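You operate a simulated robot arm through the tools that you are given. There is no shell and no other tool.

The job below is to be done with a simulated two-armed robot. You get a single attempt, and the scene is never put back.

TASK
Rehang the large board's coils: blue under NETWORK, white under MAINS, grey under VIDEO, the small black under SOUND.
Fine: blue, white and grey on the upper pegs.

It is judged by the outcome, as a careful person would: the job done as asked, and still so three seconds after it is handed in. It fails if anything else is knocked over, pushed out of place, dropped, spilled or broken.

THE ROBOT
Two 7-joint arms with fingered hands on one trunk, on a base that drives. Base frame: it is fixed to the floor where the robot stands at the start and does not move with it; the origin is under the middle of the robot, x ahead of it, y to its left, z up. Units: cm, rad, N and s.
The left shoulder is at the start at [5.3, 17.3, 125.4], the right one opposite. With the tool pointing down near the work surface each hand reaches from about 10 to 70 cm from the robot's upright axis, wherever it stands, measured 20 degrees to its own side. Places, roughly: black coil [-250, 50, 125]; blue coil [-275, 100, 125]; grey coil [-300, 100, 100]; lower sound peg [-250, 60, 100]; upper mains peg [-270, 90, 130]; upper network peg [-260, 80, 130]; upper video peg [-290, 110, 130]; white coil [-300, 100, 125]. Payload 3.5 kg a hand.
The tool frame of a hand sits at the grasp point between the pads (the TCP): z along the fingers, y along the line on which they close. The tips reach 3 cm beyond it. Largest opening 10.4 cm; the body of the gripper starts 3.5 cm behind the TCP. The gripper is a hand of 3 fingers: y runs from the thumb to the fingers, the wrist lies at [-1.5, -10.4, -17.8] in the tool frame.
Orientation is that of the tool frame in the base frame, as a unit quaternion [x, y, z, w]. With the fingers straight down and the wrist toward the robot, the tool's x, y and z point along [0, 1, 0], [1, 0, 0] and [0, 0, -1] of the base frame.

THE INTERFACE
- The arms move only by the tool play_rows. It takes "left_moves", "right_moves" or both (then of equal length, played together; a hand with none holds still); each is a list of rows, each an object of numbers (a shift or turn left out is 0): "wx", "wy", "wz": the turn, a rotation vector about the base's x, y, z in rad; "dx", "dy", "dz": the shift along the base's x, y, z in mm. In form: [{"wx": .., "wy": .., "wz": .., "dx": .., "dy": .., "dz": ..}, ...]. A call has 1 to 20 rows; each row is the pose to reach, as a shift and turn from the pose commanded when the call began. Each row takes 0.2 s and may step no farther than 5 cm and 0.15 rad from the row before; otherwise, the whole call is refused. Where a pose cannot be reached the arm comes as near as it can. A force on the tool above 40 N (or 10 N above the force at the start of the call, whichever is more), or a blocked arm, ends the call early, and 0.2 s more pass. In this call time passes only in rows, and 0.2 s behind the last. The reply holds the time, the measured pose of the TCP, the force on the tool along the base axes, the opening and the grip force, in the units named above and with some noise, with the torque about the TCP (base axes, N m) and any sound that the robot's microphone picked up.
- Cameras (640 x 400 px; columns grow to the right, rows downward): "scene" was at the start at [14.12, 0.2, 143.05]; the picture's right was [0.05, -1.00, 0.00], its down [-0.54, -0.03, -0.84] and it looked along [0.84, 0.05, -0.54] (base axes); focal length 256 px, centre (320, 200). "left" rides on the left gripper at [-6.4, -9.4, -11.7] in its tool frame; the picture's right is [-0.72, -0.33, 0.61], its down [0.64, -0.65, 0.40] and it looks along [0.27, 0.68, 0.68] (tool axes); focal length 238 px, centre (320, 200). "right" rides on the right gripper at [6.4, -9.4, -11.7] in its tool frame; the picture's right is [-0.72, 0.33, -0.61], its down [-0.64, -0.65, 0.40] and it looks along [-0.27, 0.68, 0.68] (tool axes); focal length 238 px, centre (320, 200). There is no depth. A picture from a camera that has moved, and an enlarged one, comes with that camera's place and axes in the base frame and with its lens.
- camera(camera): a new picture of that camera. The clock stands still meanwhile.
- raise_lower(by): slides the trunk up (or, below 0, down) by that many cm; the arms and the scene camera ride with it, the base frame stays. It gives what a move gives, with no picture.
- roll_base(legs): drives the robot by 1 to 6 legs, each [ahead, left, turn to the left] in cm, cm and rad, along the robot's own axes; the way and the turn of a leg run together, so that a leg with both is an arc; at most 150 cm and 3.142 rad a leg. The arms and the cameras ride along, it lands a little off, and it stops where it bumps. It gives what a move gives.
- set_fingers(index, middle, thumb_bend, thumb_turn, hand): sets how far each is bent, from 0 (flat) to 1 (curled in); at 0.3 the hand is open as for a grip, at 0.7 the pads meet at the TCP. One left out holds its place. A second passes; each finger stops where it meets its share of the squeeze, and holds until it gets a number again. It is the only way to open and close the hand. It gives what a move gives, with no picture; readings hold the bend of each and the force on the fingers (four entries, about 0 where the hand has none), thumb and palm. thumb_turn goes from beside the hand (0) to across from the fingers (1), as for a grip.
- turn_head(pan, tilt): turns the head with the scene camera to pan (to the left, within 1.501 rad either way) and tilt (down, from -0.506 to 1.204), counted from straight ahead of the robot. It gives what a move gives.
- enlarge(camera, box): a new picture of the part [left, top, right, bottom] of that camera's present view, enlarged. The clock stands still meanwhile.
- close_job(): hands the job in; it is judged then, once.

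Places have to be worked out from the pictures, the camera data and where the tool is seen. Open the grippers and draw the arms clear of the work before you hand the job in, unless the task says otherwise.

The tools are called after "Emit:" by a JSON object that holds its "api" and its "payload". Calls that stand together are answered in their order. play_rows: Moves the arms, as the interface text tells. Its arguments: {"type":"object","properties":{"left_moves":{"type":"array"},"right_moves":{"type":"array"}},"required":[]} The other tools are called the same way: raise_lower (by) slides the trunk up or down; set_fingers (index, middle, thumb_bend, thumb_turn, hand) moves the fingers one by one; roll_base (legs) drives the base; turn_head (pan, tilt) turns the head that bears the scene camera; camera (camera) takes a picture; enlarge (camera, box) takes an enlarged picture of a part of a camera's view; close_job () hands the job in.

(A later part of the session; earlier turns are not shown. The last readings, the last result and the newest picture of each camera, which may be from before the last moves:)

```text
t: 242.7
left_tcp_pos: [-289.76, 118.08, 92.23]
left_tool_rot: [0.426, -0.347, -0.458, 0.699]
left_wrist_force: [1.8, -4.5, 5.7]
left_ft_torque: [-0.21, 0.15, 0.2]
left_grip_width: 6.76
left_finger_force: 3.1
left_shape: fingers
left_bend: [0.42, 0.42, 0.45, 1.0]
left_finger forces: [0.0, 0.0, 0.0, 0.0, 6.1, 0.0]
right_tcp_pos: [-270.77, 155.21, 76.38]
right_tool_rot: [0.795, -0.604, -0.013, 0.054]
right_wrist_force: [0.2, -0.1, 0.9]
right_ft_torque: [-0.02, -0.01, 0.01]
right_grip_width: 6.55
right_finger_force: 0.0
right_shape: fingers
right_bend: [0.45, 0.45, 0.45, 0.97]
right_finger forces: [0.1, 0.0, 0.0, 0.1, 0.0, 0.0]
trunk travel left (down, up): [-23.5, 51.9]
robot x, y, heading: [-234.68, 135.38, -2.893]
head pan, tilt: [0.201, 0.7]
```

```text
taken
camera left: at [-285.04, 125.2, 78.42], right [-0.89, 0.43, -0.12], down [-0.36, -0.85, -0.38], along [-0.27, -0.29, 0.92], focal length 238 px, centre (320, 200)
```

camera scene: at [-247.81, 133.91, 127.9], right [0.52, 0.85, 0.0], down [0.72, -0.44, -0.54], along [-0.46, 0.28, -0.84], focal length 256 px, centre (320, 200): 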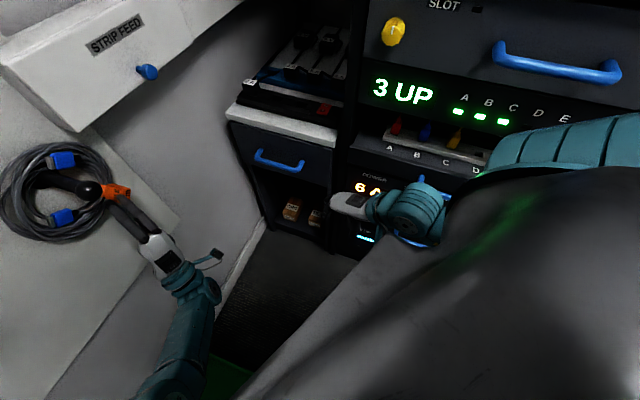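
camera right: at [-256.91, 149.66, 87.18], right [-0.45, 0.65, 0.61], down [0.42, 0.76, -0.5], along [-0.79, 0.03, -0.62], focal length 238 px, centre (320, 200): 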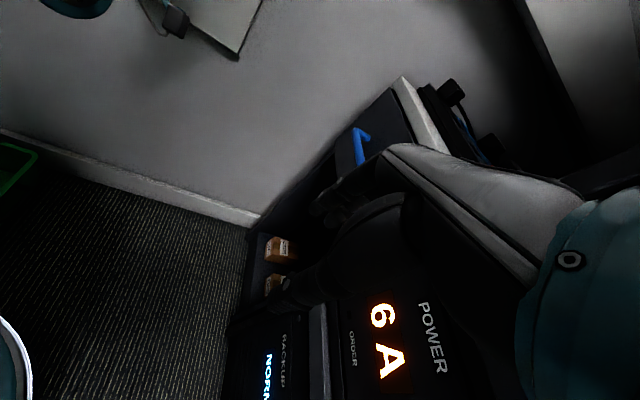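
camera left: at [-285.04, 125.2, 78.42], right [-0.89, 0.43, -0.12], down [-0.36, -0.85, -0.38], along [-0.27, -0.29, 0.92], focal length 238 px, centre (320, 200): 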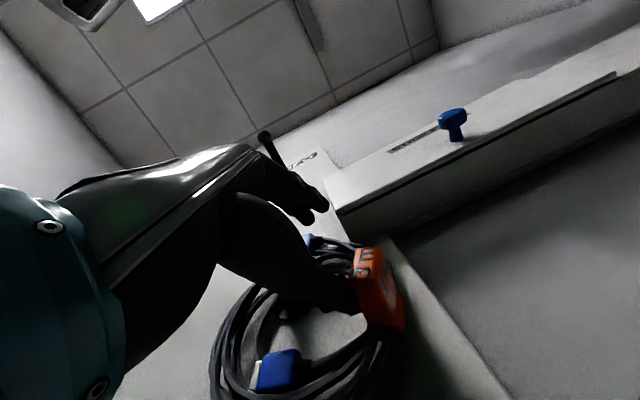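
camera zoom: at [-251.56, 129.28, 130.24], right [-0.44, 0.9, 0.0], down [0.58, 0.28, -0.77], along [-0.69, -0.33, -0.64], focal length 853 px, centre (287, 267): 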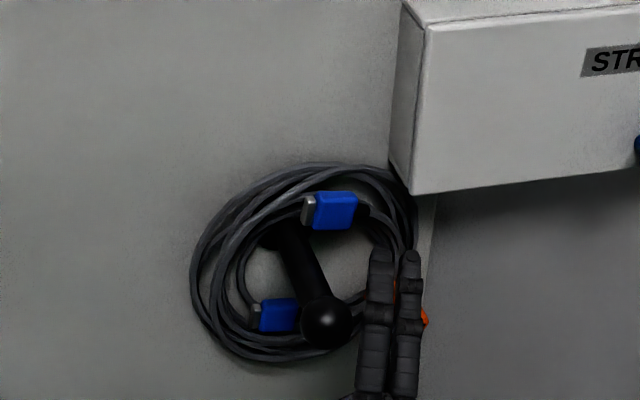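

The hand jumped up and is touching the ring (thumb 6 N). I look closely before moving anything.

Emit:
{"api": "enlarge", "payload": {"camera": "left", "box": [240, 160, 440, 400]}}

Emit:
{"api": "enlarge", "payload": {"camera": "scene", "box": [280, 150, 400, 240]}}

```text
1.67 times, centred on (340, 280) of left
camera zoom: at [-285.04, 125.2, 78.42], right [-0.89, 0.43, -0.12], down [-0.36, -0.85, -0.38], along [-0.27, -0.29, 0.92], focal length 397 px, centre (287, 67)
```

zoom: 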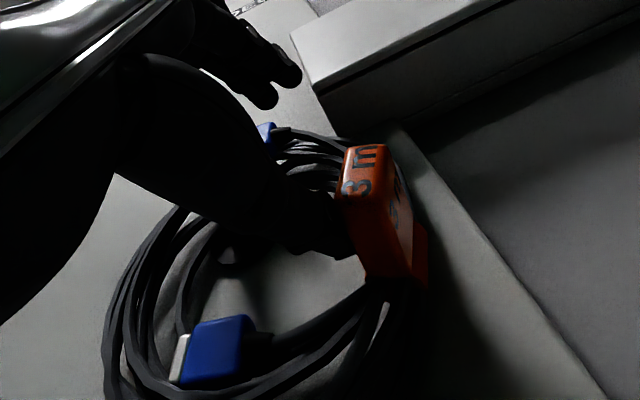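

```text
4.44 times, centred on (340, 195) of scene
camera zoom: at [-251.56, 129.28, 130.24], right [-0.44, 0.9, 0.0], down [0.58, 0.28, -0.77], along [-0.69, -0.33, -0.64], focal length 1137 px, centre (231, 222)
```

zoom: 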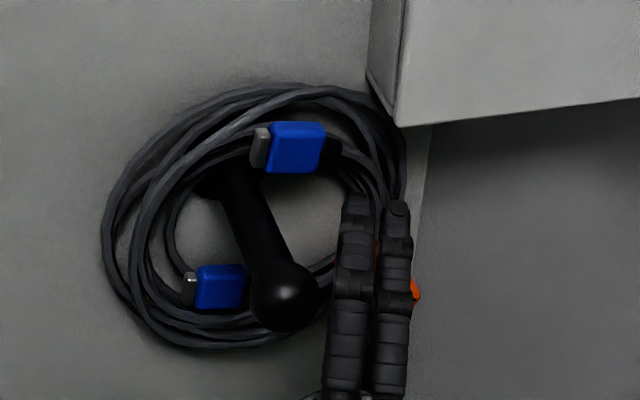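

The thumb is touching the tag's left side, in front of the ring; nothing is hooked behind. I back the whole base straight out 9 cm.

Emit:
{"api": "roll_base", "payload": {"legs": [[-8.2, -3.6, 0]]}}

Emit:
{"api": "camera", "payload": {"camera": "scene"}}

Emit:
{"api": "camera", "payload": {"camera": "left"}}

```text
t: 243.8
left_tcp_pos: [-283.03, 123.68, 92.24]
left_tool_rot: [0.426, -0.347, -0.458, 0.699]
left_wrist_force: [0.1, 0.0, 0.6]
left_ft_torque: [0.03, 0.0, -0.02]
left_grip_width: 7.31
left_finger_force: 0.0
left_shape: fingers
left_bend: [0.42, 0.42, 0.42, 0.98]
left_finger forces: [0.0, 0.1, 0.0, 0.1, 0.0, 0.0]
right_tcp_pos: [-263.97, 160.69, 76.41]
right_tool_rot: [0.794, -0.605, -0.013, 0.055]
right_wrist_force: [-0.3, -0.2, 0.3]
right_ft_torque: [-0.01, 0.0, 0.03]
right_grip_width: 6.55
right_finger_force: 0.1
right_shape: fingers
right_bend: [0.45, 0.45, 0.45, 0.97]
right_finger forces: [0.0, 0.0, 0.0, 0.1, 0.0, 0.1]
trunk travel left (down, up): [-23.5, 51.9]
robot x, y, heading: [-228.12, 141.19, -2.891]
head pan, tilt: [0.201, 0.7]
```

```text
taken
camera scene: at [-244.8, 134.84, 130.25], right [-0.44, 0.9, 0.0], down [0.58, 0.28, -0.77], along [-0.69, -0.33, -0.64], focal length 256 px, centre (320, 200)
```

scene: 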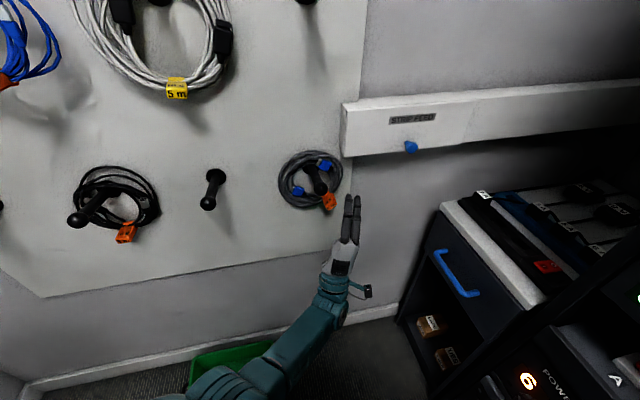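

```text
taken
camera left: at [-278.26, 130.76, 78.4], right [-0.89, 0.43, -0.12], down [-0.36, -0.85, -0.38], along [-0.27, -0.29, 0.92], focal length 238 px, centre (320, 200)
```

left: 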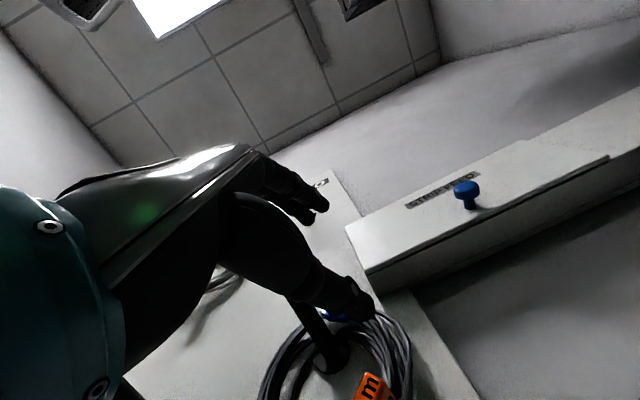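

Free again; the grey ring hangs on its peg with the tag turned about 35° to the right (R≈270.1, z≈88.2). To push the tag back to the bottom I need more room on the right, so I draw the stowed right hand 8 cm back toward me.

Emit:
{"api": "play_rows", "payload": {"right_moves": [{"dx": 19, "dy": 5}, {"dx": 38, "dy": 10}, {"dx": 58, "dy": 15}, {"dx": 77, "dy": 20}]}}

```text
t: 244.8
left_tcp_pos: [-283.05, 123.57, 92.18]
left_tool_rot: [0.426, -0.348, -0.458, 0.698]
left_wrist_force: [-0.2, 0.4, -0.4]
left_ft_torque: [-0.02, 0.02, 0.0]
left_grip_width: 7.31
left_finger_force: 0.1
left_shape: fingers
left_bend: [0.42, 0.42, 0.42, 0.98]
left_finger forces: [0.1, 0.1, 0.0, 0.0, 0.1, 0.1]
right_tcp_pos: [-256.75, 163.29, 74.86]
right_tool_rot: [0.795, -0.604, -0.012, 0.055]
right_wrist_force: [0.6, 0.2, 0.6]
right_ft_torque: [-0.01, -0.01, 0.02]
right_grip_width: 6.51
right_finger_force: 0.1
right_shape: fingers
right_bend: [0.45, 0.45, 0.45, 0.97]
right_finger forces: [0.0, 0.0, 0.0, 0.0, 0.0, 0.0]
right hand out of reach, approached as far as the arm can: row 1, 2, 3, 4
trunk travel left (down, up): [-23.5, 51.9]
robot x, y, heading: [-227.63, 141.3, -2.892]
head pan, tilt: [0.201, 0.7]
```

The right hand came back a bit (R≈287). I shift the base 2.3 cm to the right, close the left hand loosely into a narrow pusher and lower it to the tag's height.

Emit:
{"api": "roll_base", "payload": {"legs": [[0.9, -2.1, 0]]}}

Emit:
{"api": "set_fingers", "payload": {"hand": "left", "index": 0.7, "middle": 0.7, "thumb_bend": 0.66}}

Emit:
{"api": "play_rows", "payload": {"left_moves": [{"dz": -13}, {"dz": -26}, {"dz": -38}]}}

Emit:
{"api": "enlarge", "payload": {"camera": "scene", "box": [260, 130, 420, 230]}}

Emit:
{"api": "camera", "payload": {"camera": "left"}}

```text
t: 245.6
left_tcp_pos: [-284.51, 125.37, 92.11]
left_tool_rot: [0.425, -0.348, -0.458, 0.699]
left_wrist_force: [-0.3, -0.1, -0.6]
left_ft_torque: [0.04, 0.03, 0.0]
left_grip_width: 7.33
left_finger_force: 0.0
left_shape: fingers
left_bend: [0.42, 0.42, 0.42, 0.98]
left_finger forces: [0.1, 0.0, 0.0, 0.1, 0.0, 0.0]
right_tcp_pos: [-258.18, 165.19, 74.73]
right_tool_rot: [0.794, -0.605, -0.012, 0.055]
right_wrist_force: [-1.0, 0.2, -0.1]
right_ft_torque: [0.01, -0.02, 0.05]
right_grip_width: 6.56
right_finger_force: 0.1
right_shape: fingers
right_bend: [0.45, 0.45, 0.45, 0.97]
right_finger forces: [0.0, 0.1, 0.1, 0.0, 0.1, 0.0]
trunk travel left (down, up): [-23.5, 51.9]
robot x, y, heading: [-229.48, 143.0, -2.892]
head pan, tilt: [0.201, 0.7]
```

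```text
t: 246.6
left_tcp_pos: [-284.35, 125.48, 92.07]
left_tool_rot: [0.426, -0.348, -0.458, 0.698]
left_wrist_force: [-0.3, -0.5, -0.7]
left_ft_torque: [0.0, 0.02, 0.01]
left_grip_width: 0.62
left_finger_force: 0.0
left_shape: fingers
left_bend: [0.7, 0.7, 0.66, 0.98]
left_finger forces: [0.1, 0.0, 0.0, 0.1, 0.0, 0.0]
right_tcp_pos: [-258.15, 165.17, 74.64]
right_tool_rot: [0.794, -0.605, -0.012, 0.056]
right_wrist_force: [0.5, -0.3, -0.5]
right_ft_torque: [0.02, 0.01, 0.0]
right_grip_width: 6.54
right_finger_force: 0.0
right_shape: fingers
right_bend: [0.45, 0.45, 0.45, 0.97]
right_finger forces: [0.1, 0.1, 0.0, 0.0, 0.0, 0.1]
trunk travel left (down, up): [-23.5, 51.9]
robot x, y, heading: [-229.35, 142.92, -2.889]
head pan, tilt: [0.201, 0.7]
```

```text
t: 247.4
left_tcp_pos: [-284.01, 125.36, 88.79]
left_tool_rot: [0.427, -0.348, -0.458, 0.698]
left_wrist_force: [-1.3, -0.3, -0.4]
left_ft_torque: [-0.02, 0.01, -0.03]
left_grip_width: 0.66
left_finger_force: 0.0
left_shape: fingers
left_bend: [0.7, 0.7, 0.66, 0.98]
left_finger forces: [0.0, 0.1, 0.0, 0.1, 0.0, 0.1]
left hand out of reach, approached as far as the arm can: row 3
right_tcp_pos: [-258.09, 165.16, 74.68]
right_tool_rot: [0.794, -0.605, -0.011, 0.055]
right_wrist_force: [0.1, -0.5, 0.3]
right_ft_torque: [0.01, -0.01, 0.0]
right_grip_width: 6.53
right_finger_force: 0.0
right_shape: fingers
right_bend: [0.45, 0.45, 0.45, 0.97]
right_finger forces: [0.0, 0.1, 0.0, 0.1, 0.0, 0.1]
trunk travel left (down, up): [-23.5, 51.9]
robot x, y, heading: [-229.47, 142.79, -2.891]
head pan, tilt: [0.201, 0.7]
```

```text
4.00 times, centred on (340, 180) of scene
camera zoom: at [-246.26, 136.55, 130.23], right [-0.44, 0.9, 0.0], down [0.58, 0.28, -0.76], along [-0.69, -0.33, -0.64], focal length 1024 px, centre (240, 280)
```

zoom: 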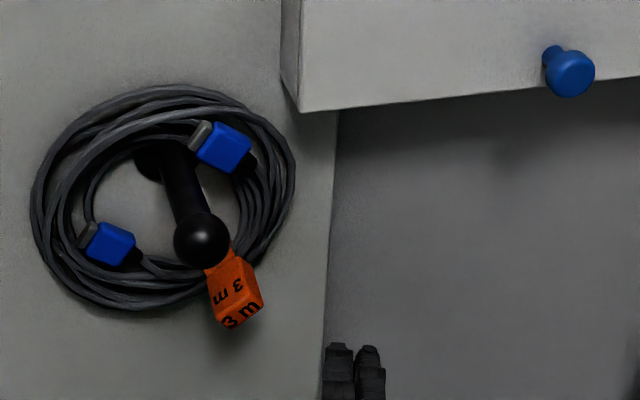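

```text
taken
camera left: at [-279.26, 132.44, 74.97], right [-0.89, 0.43, -0.12], down [-0.36, -0.85, -0.38], along [-0.27, -0.29, 0.92], focal length 238 px, centre (320, 200)
```

left: 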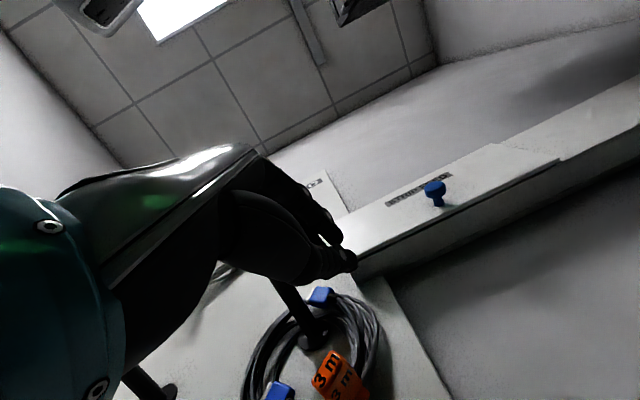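

The closed hand is to the right of the tag at about the same height. I drive forward 9 cm beside the tag, then sweep the hand left to push the tag back to the bottom.

Emit:
{"api": "roll_base", "payload": {"legs": [[8.2, 3.6, 0]]}}

Emit:
{"api": "play_rows", "payload": {"left_moves": [{"dx": 9.3, "dy": -11.8}, {"dx": 18.5, "dy": -23.6}, {"dx": 26, "dy": -33}, {"dx": 32.1, "dy": -40.9}]}}

Emit:
{"api": "enlarge", "payload": {"camera": "scene", "box": [240, 120, 420, 240]}}

Emit:
{"api": "camera", "payload": {"camera": "left"}}

```text
t: 248.5
left_tcp_pos: [-291.01, 119.84, 88.78]
left_tool_rot: [0.428, -0.347, -0.457, 0.698]
left_wrist_force: [0.3, -0.1, 0.4]
left_ft_torque: [-0.02, -0.01, 0.0]
left_grip_width: 0.66
left_finger_force: 0.0
left_shape: fingers
left_bend: [0.7, 0.7, 0.66, 0.98]
left_finger forces: [0.0, 0.0, 0.1, 0.1, 0.0, 0.0]
right_tcp_pos: [-265.05, 159.52, 74.66]
right_tool_rot: [0.795, -0.604, -0.011, 0.055]
right_wrist_force: [-0.5, -0.3, -0.3]
right_ft_torque: [0.05, -0.02, -0.04]
right_grip_width: 6.57
right_finger_force: 0.2
right_shape: fingers
right_bend: [0.45, 0.45, 0.45, 0.97]
right_finger forces: [0.1, 0.0, 0.0, 0.1, 0.1, 0.0]
trunk travel left (down, up): [-23.5, 51.9]
robot x, y, heading: [-236.53, 136.96, -2.895]
head pan, tilt: [0.201, 0.7]
```

```text
t: 249.5
left_tcp_pos: [-287.83, 115.8, 88.69]
left_tool_rot: [0.426, -0.348, -0.458, 0.698]
left_wrist_force: [0.7, 1.5, -2.1]
left_ft_torque: [0.0, -0.03, -0.04]
left_grip_width: 0.74
left_finger_force: 1.6
left_shape: fingers
left_bend: [0.7, 0.7, 0.65, 0.97]
left_finger forces: [0.0, 0.1, 0.0, 0.1, 2.7, 0.0]
right_tcp_pos: [-265.07, 159.64, 74.64]
right_tool_rot: [0.795, -0.604, -0.012, 0.056]
right_wrist_force: [0.7, -0.3, -0.6]
right_ft_torque: [0.01, -0.03, 0.03]
right_grip_width: 6.54
right_finger_force: 0.2
right_shape: fingers
right_bend: [0.45, 0.45, 0.45, 0.97]
right_finger forces: [0.1, 0.0, 0.0, 0.0, 0.1, 0.0]
trunk travel left (down, up): [-23.5, 51.9]
robot x, y, heading: [-236.19, 137.38, -2.894]
head pan, tilt: [0.201, 0.7]
```

```text
3.33 times, centred on (330, 180) of scene
camera zoom: at [-253.23, 131.04, 130.23], right [-0.44, 0.9, 0.0], down [0.58, 0.28, -0.76], along [-0.69, -0.33, -0.64], focal length 853 px, centre (287, 267)
```

zoom: 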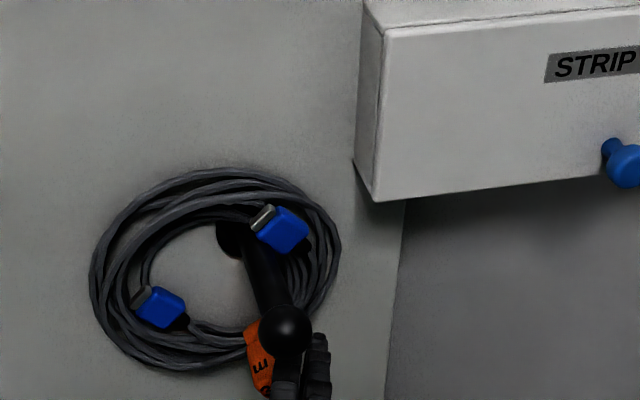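

```text
taken
camera left: at [-283.04, 122.87, 74.95], right [-0.89, 0.43, -0.13], down [-0.36, -0.85, -0.38], along [-0.27, -0.29, 0.92], focal length 238 px, centre (320, 200)
```

left: 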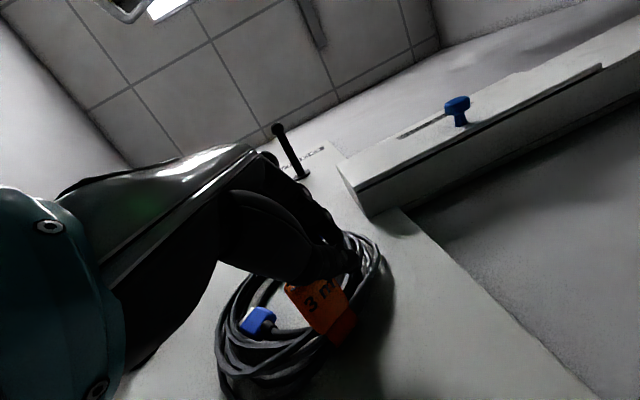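

The tag is nearly back at the bottom. I push 2 cm further left so it settles at the bottom when released, then back the hand away.

Emit:
{"api": "play_rows", "payload": {"left_moves": [{"dx": 6.2, "dy": -7.9}, {"dx": 12.4, "dy": -15.7}]}}

Emit:
{"api": "roll_base", "payload": {"legs": [[-8.2, -3.6, 0]]}}

Emit:
{"api": "enlarge", "payload": {"camera": "scene", "box": [240, 120, 420, 240]}}

```text
t: 250.1
left_tcp_pos: [-286.65, 114.11, 88.79]
left_tool_rot: [0.426, -0.349, -0.459, 0.697]
left_wrist_force: [0.3, 0.5, -1.7]
left_ft_torque: [0.02, -0.04, -0.03]
left_grip_width: 0.73
left_finger_force: 1.3
left_shape: fingers
left_bend: [0.7, 0.7, 0.65, 0.97]
left_finger forces: [0.0, 0.0, 0.0, 0.0, 2.5, 0.0]
right_tcp_pos: [-265.13, 159.66, 74.82]
right_tool_rot: [0.794, -0.605, -0.012, 0.056]
right_wrist_force: [-1.0, 0.4, -0.2]
right_ft_torque: [0.0, -0.02, -0.01]
right_grip_width: 6.53
right_finger_force: 0.0
right_shape: fingers
right_bend: [0.45, 0.45, 0.45, 0.97]
right_finger forces: [0.0, 0.0, 0.1, 0.0, 0.0, 0.1]
trunk travel left (down, up): [-23.5, 51.9]
robot x, y, heading: [-236.51, 137.6, -2.892]
head pan, tilt: [0.201, 0.7]
```

```text
t: 251.2
left_tcp_pos: [-279.31, 119.68, 88.73]
left_tool_rot: [0.426, -0.348, -0.458, 0.698]
left_wrist_force: [0.6, 0.7, -0.3]
left_ft_torque: [0.04, -0.01, -0.03]
left_grip_width: 0.65
left_finger_force: 0.0
left_shape: fingers
left_bend: [0.7, 0.7, 0.66, 0.97]
left_finger forces: [0.0, 0.1, 0.0, 0.0, 0.1, 0.0]
right_tcp_pos: [-257.88, 165.14, 74.87]
right_tool_rot: [0.794, -0.605, -0.012, 0.055]
right_wrist_force: [0.0, -0.3, -0.1]
right_ft_torque: [0.0, 0.0, -0.04]
right_grip_width: 6.54
right_finger_force: 0.0
right_shape: fingers
right_bend: [0.45, 0.45, 0.45, 0.97]
right_finger forces: [0.0, 0.1, 0.1, 0.1, 0.1, 0.1]
trunk travel left (down, up): [-23.5, 51.9]
robot x, y, heading: [-229.34, 142.43, -2.891]
head pan, tilt: [0.201, 0.7]
```

```text
3.33 times, centred on (330, 180) of scene
camera zoom: at [-245.98, 136.6, 130.25], right [-0.44, 0.9, 0.0], down [0.58, 0.28, -0.77], along [-0.69, -0.33, -0.64], focal length 853 px, centre (287, 267)
```

zoom: 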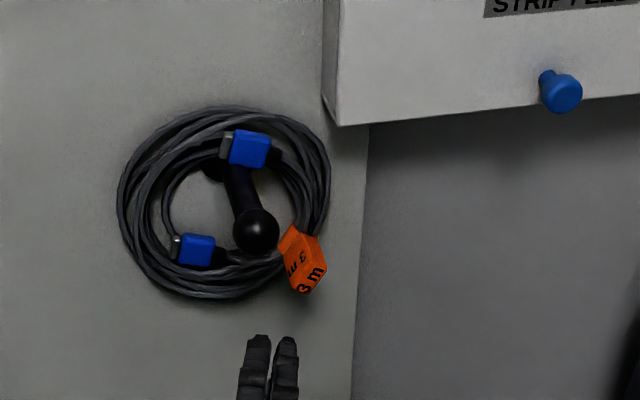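

The ring swung back with its tag at about 4:30 (R≈271.1, z≈89.5); a plug now rests by the peg. New plan: grip that tag only to pull the ring outward along the peg, then grip the bare bundle deeply. I line up with the tag.

Emit:
{"api": "play_rows", "payload": {"left_moves": [{"dx": -11.5, "dy": 14.5, "dz": 2}, {"dx": -22.9, "dy": 29.1, "dz": 3}]}}

Emit:
{"api": "set_fingers", "payload": {"hand": "left", "index": 0.42, "middle": 0.42, "thumb_bend": 0.42}}

Emit:
{"api": "roll_base", "payload": {"legs": [[5.5, 2.4, 0]]}}

Emit:
{"api": "enlarge", "payload": {"camera": "scene", "box": [240, 120, 420, 240]}}

Emit:
{"api": "camera", "payload": {"camera": "left"}}

```text
t: 251.8
left_tcp_pos: [-281.61, 122.61, 88.87]
left_tool_rot: [0.426, -0.348, -0.458, 0.698]
left_wrist_force: [0.0, -0.6, 0.7]
left_ft_torque: [-0.04, -0.01, -0.01]
left_grip_width: 0.61
left_finger_force: 0.1
left_shape: fingers
left_bend: [0.7, 0.7, 0.66, 0.97]
left_finger forces: [0.0, 0.1, 0.1, 0.0, 0.0, 0.0]
right_tcp_pos: [-258.01, 165.1, 74.66]
right_tool_rot: [0.795, -0.604, -0.012, 0.056]
right_wrist_force: [-0.1, 0.3, 0.4]
right_ft_torque: [-0.02, 0.0, 0.0]
right_grip_width: 6.52
right_finger_force: 0.1
right_shape: fingers
right_bend: [0.45, 0.45, 0.45, 0.97]
right_finger forces: [0.1, 0.1, 0.1, 0.0, 0.0, 0.1]
trunk travel left (down, up): [-23.5, 51.9]
robot x, y, heading: [-229.02, 143.11, -2.89]
head pan, tilt: [0.201, 0.7]
```

```text
t: 252.8
left_tcp_pos: [-281.64, 122.56, 88.89]
left_tool_rot: [0.426, -0.347, -0.458, 0.699]
left_wrist_force: [0.1, 0.0, 0.4]
left_ft_torque: [-0.01, 0.01, 0.0]
left_grip_width: 7.24
left_finger_force: 0.0
left_shape: fingers
left_bend: [0.42, 0.42, 0.42, 0.97]
left_finger forces: [0.0, 0.0, 0.1, 0.1, 0.0, 0.1]
right_tcp_pos: [-257.97, 165.14, 74.78]
right_tool_rot: [0.795, -0.604, -0.011, 0.056]
right_wrist_force: [0.0, -0.1, 0.2]
right_ft_torque: [0.0, 0.02, 0.01]
right_grip_width: 6.56
right_finger_force: 0.1
right_shape: fingers
right_bend: [0.45, 0.45, 0.45, 0.97]
right_finger forces: [0.0, 0.1, 0.0, 0.0, 0.0, 0.0]
trunk travel left (down, up): [-23.5, 51.9]
robot x, y, heading: [-229.42, 143.36, -2.888]
head pan, tilt: [0.201, 0.7]
```

```text
t: 253.8
left_tcp_pos: [-286.48, 118.77, 88.94]
left_tool_rot: [0.427, -0.348, -0.458, 0.698]
left_wrist_force: [-0.4, 0.2, -0.7]
left_ft_torque: [-0.03, -0.01, 0.0]
left_grip_width: 7.22
left_finger_force: 0.0
left_shape: fingers
left_bend: [0.42, 0.42, 0.42, 0.97]
left_finger forces: [0.2, 0.0, 0.1, 0.0, 0.0, 0.0]
right_tcp_pos: [-262.78, 161.32, 74.74]
right_tool_rot: [0.795, -0.604, -0.011, 0.055]
right_wrist_force: [-1.1, 0.2, -0.4]
right_ft_torque: [0.01, -0.04, 0.0]
right_grip_width: 6.54
right_finger_force: 0.0
right_shape: fingers
right_bend: [0.45, 0.45, 0.45, 0.97]
right_finger forces: [0.1, 0.1, 0.1, 0.0, 0.1, 0.1]
trunk travel left (down, up): [-23.5, 51.9]
robot x, y, heading: [-233.69, 139.39, -2.887]
head pan, tilt: [0.201, 0.7]
```

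```text
3.33 times, centred on (330, 180) of scene
camera zoom: at [-250.95, 132.76, 130.22], right [-0.44, 0.9, 0.0], down [0.58, 0.28, -0.76], along [-0.69, -0.33, -0.64], focal length 853 px, centre (287, 267)
```

zoom: 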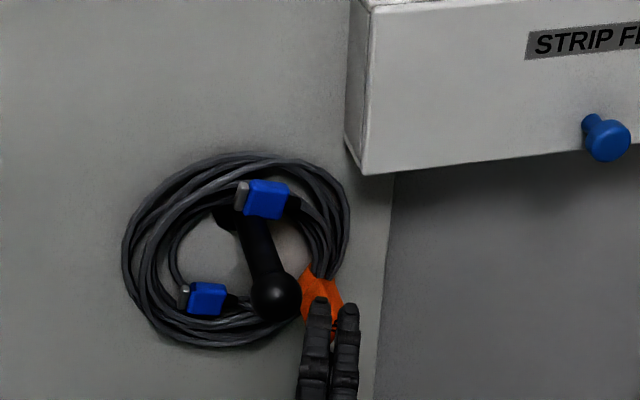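

```text
taken
camera left: at [-281.71, 125.86, 75.13], right [-0.89, 0.43, -0.12], down [-0.36, -0.85, -0.38], along [-0.27, -0.29, 0.92], focal length 238 px, centre (320, 200)
```

left: 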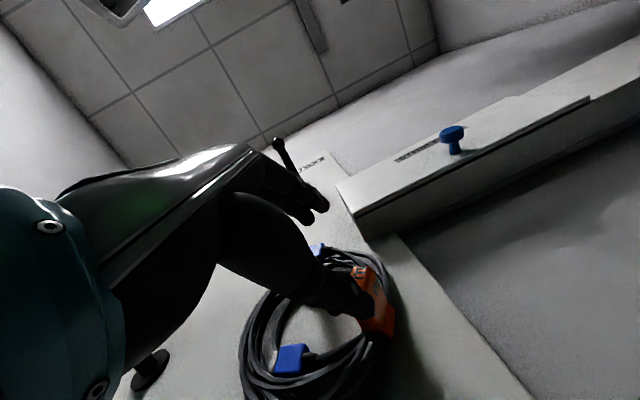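

The thumb is slightly too high to pass under the tag. I lower the trunk 1.5 cm and drive 4 cm further in.

Emit:
{"api": "raise_lower", "payload": {"by": -1.5}}

Emit:
{"api": "roll_base", "payload": {"legs": [[3.7, 1.6, 0]]}}

Emit:
{"api": "enlarge", "payload": {"camera": "scene", "box": [240, 120, 420, 240]}}

Emit:
{"api": "enlarge", "payload": {"camera": "left", "box": [220, 140, 460, 380]}}

```text
t: 254.4
left_tcp_pos: [-286.35, 118.85, 87.51]
left_tool_rot: [0.426, -0.348, -0.458, 0.698]
left_wrist_force: [0.3, 0.4, 0.1]
left_ft_torque: [-0.02, -0.04, 0.07]
left_grip_width: 7.21
left_finger_force: 0.0
left_shape: fingers
left_bend: [0.42, 0.42, 0.42, 0.97]
left_finger forces: [0.0, 0.0, 0.0, 0.1, 0.0, 0.1]
right_tcp_pos: [-262.71, 161.45, 73.2]
right_tool_rot: [0.795, -0.604, -0.01, 0.056]
right_wrist_force: [0.4, 1.3, 0.1]
right_ft_torque: [0.03, -0.02, -0.01]
right_grip_width: 6.53
right_finger_force: 0.0
right_shape: fingers
right_bend: [0.45, 0.45, 0.45, 0.97]
right_finger forces: [0.0, 0.0, 0.1, 0.0, 0.0, 0.1]
trunk travel left (down, up): [-22.0, 53.4]
robot x, y, heading: [-233.9, 139.63, -2.892]
head pan, tilt: [0.201, 0.7]
```

```text
t: 255.3
left_tcp_pos: [-289.48, 116.22, 87.35]
left_tool_rot: [0.427, -0.347, -0.457, 0.699]
left_wrist_force: [0.0, -1.0, 0.3]
left_ft_torque: [0.0, 0.01, 0.0]
left_grip_width: 7.26
left_finger_force: 0.0
left_shape: fingers
left_bend: [0.42, 0.42, 0.42, 0.97]
left_finger forces: [0.0, 0.0, 0.1, 0.0, 0.0, 0.0]
right_tcp_pos: [-265.96, 159.0, 73.19]
right_tool_rot: [0.795, -0.604, -0.012, 0.057]
right_wrist_force: [0.7, -0.4, 0.1]
right_ft_torque: [0.05, 0.03, -0.03]
right_grip_width: 6.54
right_finger_force: 0.1
right_shape: fingers
right_bend: [0.45, 0.45, 0.45, 0.97]
right_finger forces: [0.0, 0.0, 0.0, 0.0, 0.1, 0.0]
trunk travel left (down, up): [-22.0, 53.4]
robot x, y, heading: [-236.92, 136.76, -2.892]
head pan, tilt: [0.201, 0.7]
```

```text
3.33 times, centred on (330, 180) of scene
camera zoom: at [-254.7, 130.16, 128.67], right [-0.44, 0.9, 0.0], down [0.58, 0.28, -0.76], along [-0.69, -0.33, -0.64], focal length 853 px, centre (287, 267)
```

zoom: 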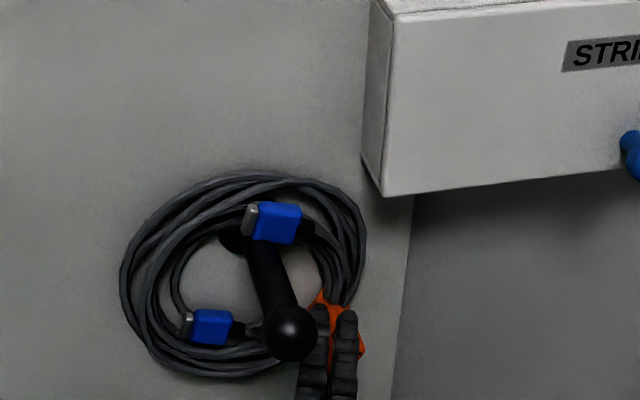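

```text
1.67 times, centred on (340, 260) of left
camera zoom: at [-284.79, 123.4, 73.63], right [-0.89, 0.43, -0.12], down [-0.36, -0.85, -0.38], along [-0.27, -0.29, 0.92], focal length 397 px, centre (287, 100)
```

zoom: 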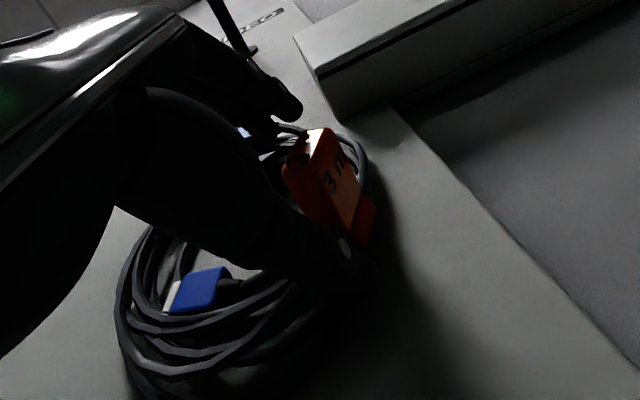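

The tag is between fingers and thumb. I close on it for the outward pull.

Emit:
{"api": "set_fingers", "payload": {"hand": "left", "index": 0.8, "middle": 0.8, "thumb_bend": 0.8}}

Emit:
{"api": "enlarge", "payload": {"camera": "scene", "box": [240, 120, 420, 240]}}

Emit:
{"api": "enlarge", "payload": {"camera": "left", "box": [220, 140, 460, 380]}}

```text
t: 256.3
left_tcp_pos: [-289.44, 116.28, 87.4]
left_tool_rot: [0.427, -0.347, -0.457, 0.699]
left_wrist_force: [0.4, -2.7, 4.5]
left_ft_torque: [0.16, 0.0, 0.01]
left_grip_width: 3.31
left_finger_force: 10.8
left_shape: fingers
left_bend: [0.57, 0.8, 0.6, 0.97]
left_finger forces: [13.0, 0.1, 0.0, 0.0, 8.7, 0.0]
right_tcp_pos: [-265.98, 158.95, 73.17]
right_tool_rot: [0.795, -0.604, -0.011, 0.057]
right_wrist_force: [-1.2, 0.6, -0.2]
right_ft_torque: [-0.01, -0.01, -0.01]
right_grip_width: 6.54
right_finger_force: 0.1
right_shape: fingers
right_bend: [0.45, 0.45, 0.45, 0.97]
right_finger forces: [0.1, 0.0, 0.0, 0.0, 0.1, 0.1]
trunk travel left (down, up): [-22.0, 53.4]
robot x, y, heading: [-237.07, 136.6, -2.891]
head pan, tilt: [0.201, 0.7]
```

```text
3.33 times, centred on (330, 180) of scene
camera zoom: at [-254.6, 130.18, 128.69], right [-0.44, 0.9, 0.0], down [0.58, 0.28, -0.77], along [-0.69, -0.33, -0.64], focal length 853 px, centre (287, 267)
```

zoom: 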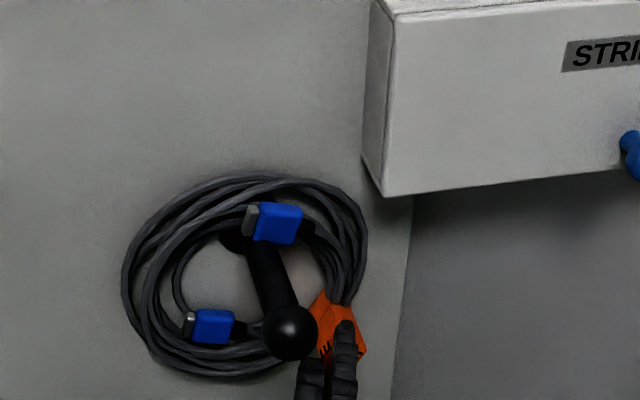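

```text
1.67 times, centred on (340, 260) of left
camera zoom: at [-284.75, 123.4, 73.71], right [-0.89, 0.43, -0.12], down [-0.36, -0.85, -0.38], along [-0.27, -0.29, 0.92], focal length 397 px, centre (287, 100)
```

zoom: 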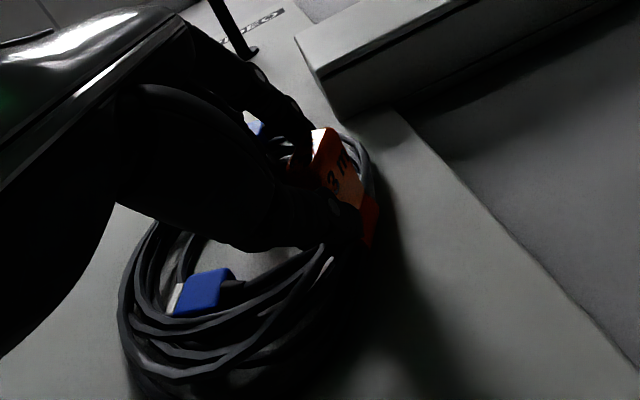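

Index and thumb hold the tag (13 and 9 N), enough for a pull. I back the base out 6.5 cm so the ring slides outward along its peg.

Emit:
{"api": "roll_base", "payload": {"legs": [[-5.9, -2.6, 0]]}}

Emit:
{"api": "enlarge", "payload": {"camera": "scene", "box": [240, 100, 420, 240]}}

Emit:
{"api": "camera", "payload": {"camera": "left"}}

```text
t: 257.3
left_tcp_pos: [-284.47, 120.31, 87.44]
left_tool_rot: [0.426, -0.347, -0.457, 0.699]
left_wrist_force: [0.5, -0.1, -1.1]
left_ft_torque: [0.07, -0.07, -0.01]
left_grip_width: 2.18
left_finger_force: 5.9
left_shape: fingers
left_bend: [0.62, 0.8, 0.63, 0.96]
left_finger forces: [5.0, 0.1, 0.1, 0.0, 6.4, 0.0]
right_tcp_pos: [-260.87, 163.05, 73.23]
right_tool_rot: [0.795, -0.604, -0.012, 0.057]
right_wrist_force: [0.6, 0.4, -0.4]
right_ft_torque: [0.0, 0.02, 0.01]
right_grip_width: 6.53
right_finger_force: 0.0
right_shape: fingers
right_bend: [0.45, 0.45, 0.45, 0.97]
right_finger forces: [0.0, 0.0, 0.0, 0.0, 0.1, 0.1]
trunk travel left (down, up): [-22.0, 53.4]
robot x, y, heading: [-231.42, 141.03, -2.89]
head pan, tilt: [0.201, 0.7]
```

```text
2.86 times, centred on (330, 170) of scene
camera zoom: at [-249.52, 134.25, 128.69], right [-0.44, 0.9, 0.0], down [0.58, 0.28, -0.77], along [-0.69, -0.34, -0.64], focal length 731 px, centre (291, 286)
```

zoom: 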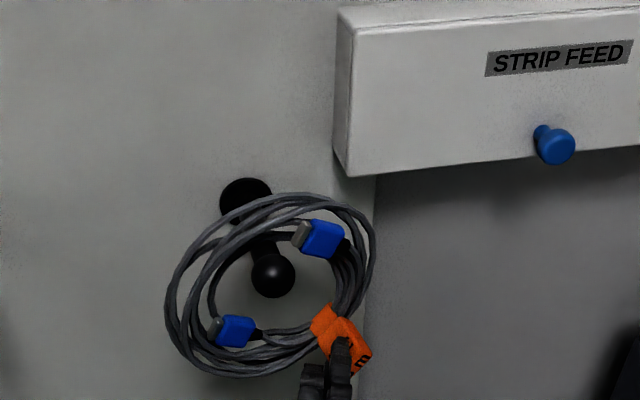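

```text
taken
camera left: at [-279.65, 127.41, 73.67], right [-0.89, 0.43, -0.12], down [-0.36, -0.85, -0.38], along [-0.27, -0.29, 0.92], focal length 238 px, centre (320, 200)
```

left: 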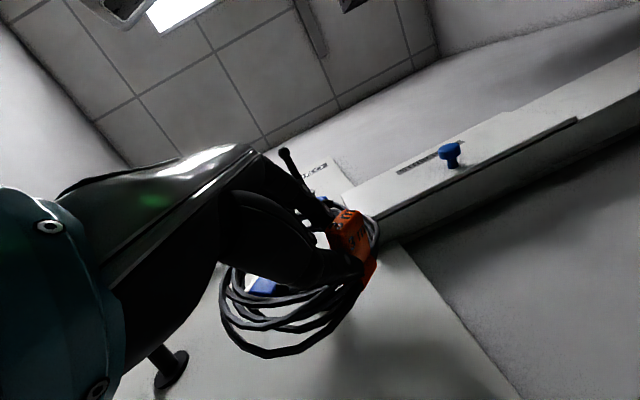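

The ring slid out to mid-peg. I release it there, back off 6 cm, and move the hand left to the ring's bare bottom between plug and tag (about R 267.3, z 88).

Emit:
{"api": "set_fingers", "payload": {"hand": "left", "index": 0.42, "middle": 0.42, "thumb_bend": 0.42}}

Emit:
{"api": "roll_base", "payload": {"legs": [[-5.9, -2.6, 0]]}}

Emit:
{"api": "play_rows", "payload": {"left_moves": [{"dx": 9.3, "dy": -11.8, "dz": 0}, {"dx": 18.5, "dy": -23.6, "dz": 2}]}}

Emit:
{"api": "enlarge", "payload": {"camera": "scene", "box": [240, 100, 420, 240]}}

Emit:
{"api": "camera", "payload": {"camera": "left"}}

```text
t: 258.3
left_tcp_pos: [-284.36, 120.31, 87.35]
left_tool_rot: [0.427, -0.347, -0.457, 0.699]
left_wrist_force: [0.3, 0.0, 0.4]
left_ft_torque: [-0.01, -0.01, 0.0]
left_grip_width: 7.21
left_finger_force: 0.0
left_shape: fingers
left_bend: [0.42, 0.42, 0.42, 0.97]
left_finger forces: [0.0, 0.0, 0.1, 0.0, 0.1, 0.0]
right_tcp_pos: [-260.92, 162.97, 73.16]
right_tool_rot: [0.795, -0.604, -0.011, 0.056]
right_wrist_force: [-0.2, 0.0, 0.4]
right_ft_torque: [0.02, 0.03, 0.0]
right_grip_width: 6.51
right_finger_force: 0.0
right_shape: fingers
right_bend: [0.45, 0.45, 0.45, 0.97]
right_finger forces: [0.0, 0.0, 0.0, 0.1, 0.1, 0.1]
trunk travel left (down, up): [-22.0, 53.4]
robot x, y, heading: [-231.9, 141.05, -2.891]
head pan, tilt: [0.201, 0.7]
```

```text
t: 259.3
left_tcp_pos: [-279.3, 124.26, 87.5]
left_tool_rot: [0.427, -0.346, -0.456, 0.7]
left_wrist_force: [0.0, 0.2, 0.7]
left_ft_torque: [0.02, 0.0, 0.03]
left_grip_width: 7.21
left_finger_force: 0.1
left_shape: fingers
left_bend: [0.42, 0.42, 0.42, 0.97]
left_finger forces: [0.1, 0.0, 0.0, 0.1, 0.0, 0.0]
right_tcp_pos: [-255.81, 166.94, 73.29]
right_tool_rot: [0.795, -0.603, -0.011, 0.057]
right_wrist_force: [0.3, -0.2, -0.5]
right_ft_torque: [-0.03, 0.02, 0.03]
right_grip_width: 6.53
right_finger_force: 0.1
right_shape: fingers
right_bend: [0.45, 0.45, 0.45, 0.97]
right_finger forces: [0.1, 0.0, 0.0, 0.1, 0.0, 0.1]
trunk travel left (down, up): [-22.0, 53.4]
robot x, y, heading: [-226.84, 144.58, -2.889]
head pan, tilt: [0.201, 0.7]
```

```text
t: 259.9
left_tcp_pos: [-277.45, 121.89, 87.55]
left_tool_rot: [0.426, -0.346, -0.457, 0.7]
left_wrist_force: [0.3, 0.4, -0.8]
left_ft_torque: [-0.01, -0.01, -0.03]
left_grip_width: 7.23
left_finger_force: 0.1
left_shape: fingers
left_bend: [0.42, 0.42, 0.42, 0.97]
left_finger forces: [0.0, 0.1, 0.0, 0.0, 0.0, 0.1]
right_tcp_pos: [-255.81, 166.87, 73.19]
right_tool_rot: [0.795, -0.603, -0.011, 0.057]
right_wrist_force: [0.3, -0.5, 0.4]
right_ft_torque: [0.01, -0.03, 0.05]
right_grip_width: 6.54
right_finger_force: 0.1
right_shape: fingers
right_bend: [0.45, 0.45, 0.45, 0.97]
right_finger forces: [0.0, 0.0, 0.0, 0.1, 0.0, 0.0]
trunk travel left (down, up): [-22.0, 53.4]
robot x, y, heading: [-226.86, 144.52, -2.886]
head pan, tilt: [0.201, 0.7]
```

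```text
2.86 times, centred on (330, 170) of scene
camera zoom: at [-244.48, 138.18, 128.69], right [-0.44, 0.9, 0.0], down [0.58, 0.28, -0.76], along [-0.69, -0.34, -0.64], focal length 731 px, centre (291, 286)
```

zoom: 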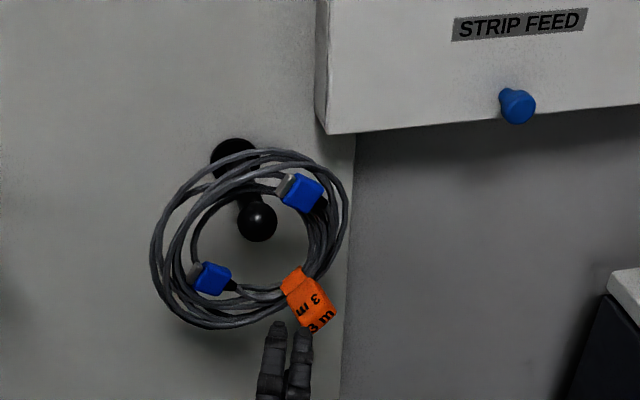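

```text
taken
camera left: at [-272.77, 128.99, 73.82], right [-0.89, 0.43, -0.12], down [-0.36, -0.85, -0.38], along [-0.27, -0.29, 0.92], focal length 238 px, centre (320, 200)
```

left: 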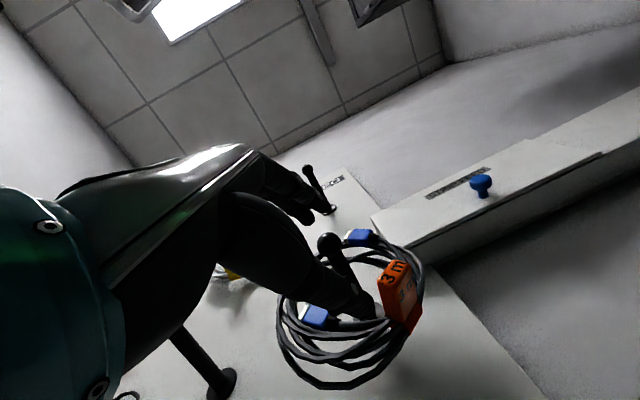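

The ring hangs at mid-peg, so now I can grip the tag and bundle together deeply. I move the hand right to R≈269.9, z≈88.5 and drive forward 9.4 cm.

Emit:
{"api": "play_rows", "payload": {"left_moves": [{"dx": -8, "dy": 10.2, "dz": 4}, {"dx": -16.1, "dy": 20.4, "dz": 9}]}}

Emit:
{"api": "roll_base", "payload": {"legs": [[8.6, 3.8, 0]]}}

Emit:
{"api": "enlarge", "payload": {"camera": "scene", "box": [240, 100, 420, 240]}}

Emit:
{"api": "enlarge", "payload": {"camera": "left", "box": [220, 140, 460, 380]}}

```text
t: 260.5
left_tcp_pos: [-278.99, 124.01, 88.43]
left_tool_rot: [0.428, -0.347, -0.456, 0.699]
left_wrist_force: [-0.5, 0.5, -0.4]
left_ft_torque: [-0.01, 0.01, 0.03]
left_grip_width: 7.23
left_finger_force: 0.0
left_shape: fingers
left_bend: [0.42, 0.42, 0.42, 0.97]
left_finger forces: [0.0, 0.0, 0.0, 0.0, 0.0, 0.0]
right_tcp_pos: [-255.82, 166.79, 73.23]
right_tool_rot: [0.796, -0.603, -0.011, 0.056]
right_wrist_force: [-1.0, -0.3, 1.2]
right_ft_torque: [-0.02, -0.01, -0.01]
right_grip_width: 6.55
right_finger_force: 0.1
right_shape: fingers
right_bend: [0.45, 0.45, 0.45, 0.97]
right_finger forces: [0.0, 0.0, 0.0, 0.0, 0.0, 0.0]
trunk travel left (down, up): [-22.0, 53.4]
robot x, y, heading: [-227.25, 144.82, -2.888]
head pan, tilt: [0.201, 0.7]
```

```text
t: 261.6
left_tcp_pos: [-286.4, 118.07, 88.39]
left_tool_rot: [0.427, -0.348, -0.457, 0.698]
left_wrist_force: [0.4, 0.5, 0.0]
left_ft_torque: [0.01, -0.01, -0.06]
left_grip_width: 7.28
left_finger_force: 0.0
left_shape: fingers
left_bend: [0.42, 0.42, 0.42, 0.97]
left_finger forces: [0.1, 0.0, 0.0, 0.1, 0.0, 0.0]
right_tcp_pos: [-263.22, 161.03, 73.17]
right_tool_rot: [0.795, -0.605, -0.011, 0.056]
right_wrist_force: [0.3, -0.3, 0.4]
right_ft_torque: [0.01, 0.01, -0.01]
right_grip_width: 6.52
right_finger_force: 0.0
right_shape: fingers
right_bend: [0.45, 0.45, 0.45, 0.97]
right_finger forces: [0.0, 0.0, 0.0, 0.1, 0.0, 0.1]
trunk travel left (down, up): [-22.0, 53.4]
robot x, y, heading: [-234.59, 139.34, -2.891]
head pan, tilt: [0.201, 0.7]
```

```text
2.86 times, centred on (330, 170) of scene
camera zoom: at [-251.93, 132.38, 128.67], right [-0.44, 0.9, 0.0], down [0.58, 0.28, -0.76], along [-0.69, -0.33, -0.64], focal length 731 px, centre (291, 286)
```

zoom: 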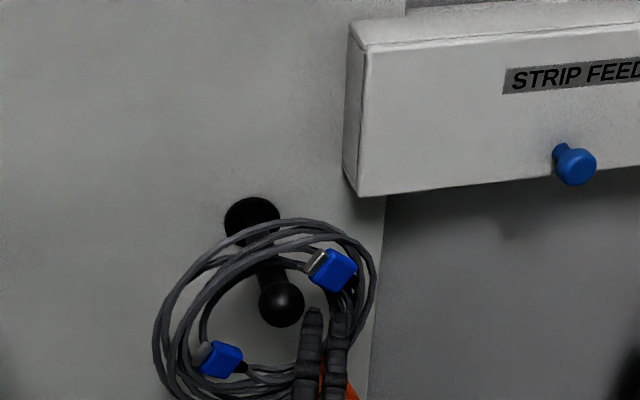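

```text
1.67 times, centred on (340, 260) of left
camera zoom: at [-281.75, 125.29, 74.64], right [-0.89, 0.43, -0.13], down [-0.36, -0.85, -0.38], along [-0.27, -0.29, 0.92], focal length 397 px, centre (287, 100)
```

zoom: 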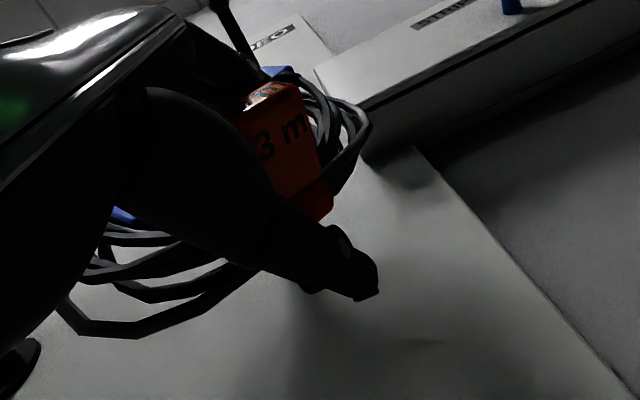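

The tag and bundle are now deep between fingers and thumb. I close the hand.

Emit:
{"api": "set_fingers", "payload": {"hand": "left", "index": 0.85, "middle": 0.85, "thumb_bend": 0.85}}

Emit:
{"api": "enlarge", "payload": {"camera": "scene", "box": [240, 120, 420, 260]}}

Emit:
{"api": "enlarge", "payload": {"camera": "left", "box": [220, 140, 460, 380]}}

```text
t: 262.6
left_tcp_pos: [-286.42, 118.31, 88.45]
left_tool_rot: [0.426, -0.347, -0.458, 0.699]
left_wrist_force: [-0.1, -0.5, 2.0]
left_ft_torque: [-0.14, 0.06, 0.03]
left_grip_width: 0.87
left_finger_force: 25.3
left_shape: fingers
left_bend: [0.75, 0.72, 0.65, 0.95]
left_finger forces: [17.5, 10.7, 0.0, 0.0, 20.5, 0.0]
right_tcp_pos: [-263.19, 161.15, 73.23]
right_tool_rot: [0.795, -0.604, -0.012, 0.056]
right_wrist_force: [-0.1, -0.1, 0.1]
right_ft_torque: [0.0, 0.0, -0.03]
right_grip_width: 6.57
right_finger_force: 0.1
right_shape: fingers
right_bend: [0.45, 0.45, 0.45, 0.97]
right_finger forces: [0.0, 0.0, 0.0, 0.0, 0.0, 0.0]
trunk travel left (down, up): [-22.0, 53.4]
robot x, y, heading: [-234.31, 138.88, -2.891]
head pan, tilt: [0.201, 0.7]
```

```text
2.86 times, centred on (330, 190) of scene
camera zoom: at [-251.84, 132.44, 128.69], right [-0.44, 0.9, 0.0], down [0.58, 0.28, -0.77], along [-0.69, -0.34, -0.64], focal length 731 px, centre (291, 229)
```

zoom: 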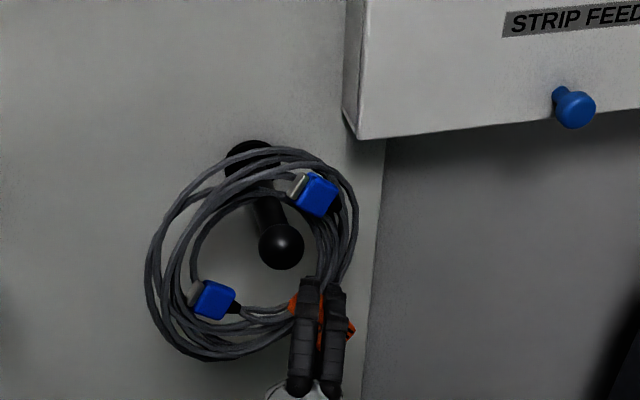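

```text
1.67 times, centred on (340, 260) of left
camera zoom: at [-281.72, 125.32, 74.71], right [-0.89, 0.43, -0.12], down [-0.36, -0.85, -0.38], along [-0.27, -0.29, 0.92], focal length 397 px, centre (287, 100)
```

zoom: 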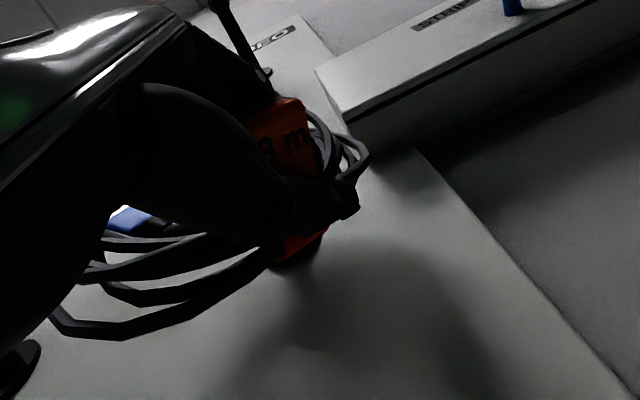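

A deep, firm grip (17, 11 and 20 N). I lift 2.5 cm with a slight clockwise roll so that the knob gets centred in the ring.

Emit:
{"api": "play_rows", "payload": {"left_moves": [{"dz": 8, "wx": -0.05, "wy": -0.016, "wz": 0.022}, {"dz": 16, "wx": -0.11, "wy": -0.035, "wz": 0.05}, {"dz": 25, "wx": -0.175, "wy": -0.0556, "wz": 0.079}]}}

Emit:
{"api": "enlarge", "payload": {"camera": "scene", "box": [240, 110, 420, 250]}}

```text
t: 263.4
left_tcp_pos: [-286.48, 118.34, 90.91]
left_tool_rot: [0.39, -0.388, -0.384, 0.741]
left_wrist_force: [-0.1, 0.3, -1.9]
left_ft_torque: [0.12, 0.03, 0.03]
left_grip_width: 0.85
left_finger_force: 27.8
left_shape: fingers
left_bend: [0.78, 0.73, 0.66, 0.92]
left_finger forces: [19.3, 10.6, 0.1, 0.0, 25.8, 0.0]
right_tcp_pos: [-263.18, 161.09, 73.24]
right_tool_rot: [0.795, -0.604, -0.011, 0.056]
right_wrist_force: [0.1, 0.6, 0.3]
right_ft_torque: [-0.02, 0.03, -0.01]
right_grip_width: 6.55
right_finger_force: 0.2
right_shape: fingers
right_bend: [0.45, 0.45, 0.45, 0.97]
right_finger forces: [0.0, 0.0, 0.0, 0.1, 0.1, 0.0]
trunk travel left (down, up): [-22.0, 53.4]
robot x, y, heading: [-234.31, 139.09, -2.884]
head pan, tilt: [0.201, 0.7]
```

```text
2.86 times, centred on (330, 180) of scene
camera zoom: at [-251.87, 132.43, 128.68], right [-0.44, 0.9, 0.0], down [0.58, 0.28, -0.76], along [-0.69, -0.34, -0.64], focal length 731 px, centre (291, 257)
```

zoom: 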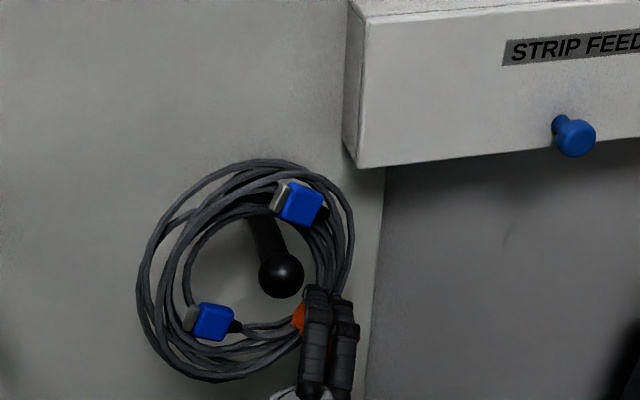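

The ring is carried (about -2 N) with the knob inside but near its top edge. I lift 2.8 cm more, and a little right.

Emit:
{"api": "play_rows", "payload": {"left_moves": [{"dx": -2, "dy": 2.5, "dz": 10}, {"dx": -4, "dy": 5, "dz": 20}, {"dx": -5, "dy": 6.3, "dz": 28}]}}

Emit:
{"api": "enlarge", "payload": {"camera": "scene", "box": [240, 90, 420, 230]}}

```text
t: 264.2
left_tcp_pos: [-287.06, 118.83, 93.71]
left_tool_rot: [0.39, -0.388, -0.385, 0.741]
left_wrist_force: [-0.1, -0.5, -1.9]
left_ft_torque: [0.11, 0.03, 0.0]
left_grip_width: 0.86
left_finger_force: 28.0
left_shape: fingers
left_bend: [0.78, 0.73, 0.66, 0.92]
left_finger forces: [19.8, 10.5, 0.0, 0.0, 25.9, 0.1]
right_tcp_pos: [-263.04, 161.16, 73.13]
right_tool_rot: [0.795, -0.604, -0.011, 0.056]
right_wrist_force: [-0.3, -0.8, 0.2]
right_ft_torque: [-0.02, 0.0, -0.01]
right_grip_width: 6.54
right_finger_force: 0.0
right_shape: fingers
right_bend: [0.45, 0.45, 0.45, 0.97]
right_finger forces: [0.1, 0.1, 0.0, 0.0, 0.0, 0.1]
trunk travel left (down, up): [-22.0, 53.4]
robot x, y, heading: [-234.31, 139.22, -2.891]
head pan, tilt: [0.201, 0.7]
```

```text
2.86 times, centred on (330, 160) of scene
camera zoom: at [-251.88, 132.42, 128.68], right [-0.44, 0.9, 0.0], down [0.58, 0.28, -0.76], along [-0.69, -0.34, -0.64], focal length 731 px, centre (291, 314)
```

zoom: 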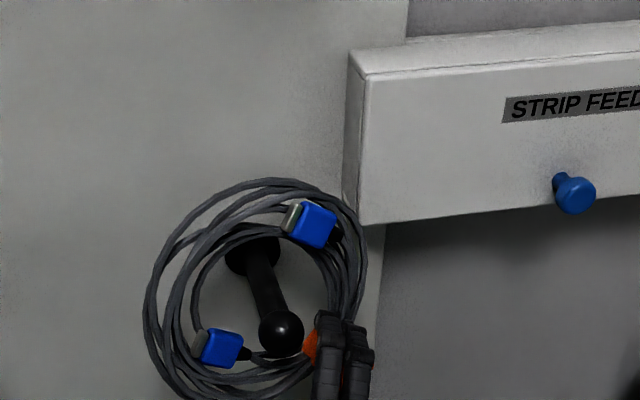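

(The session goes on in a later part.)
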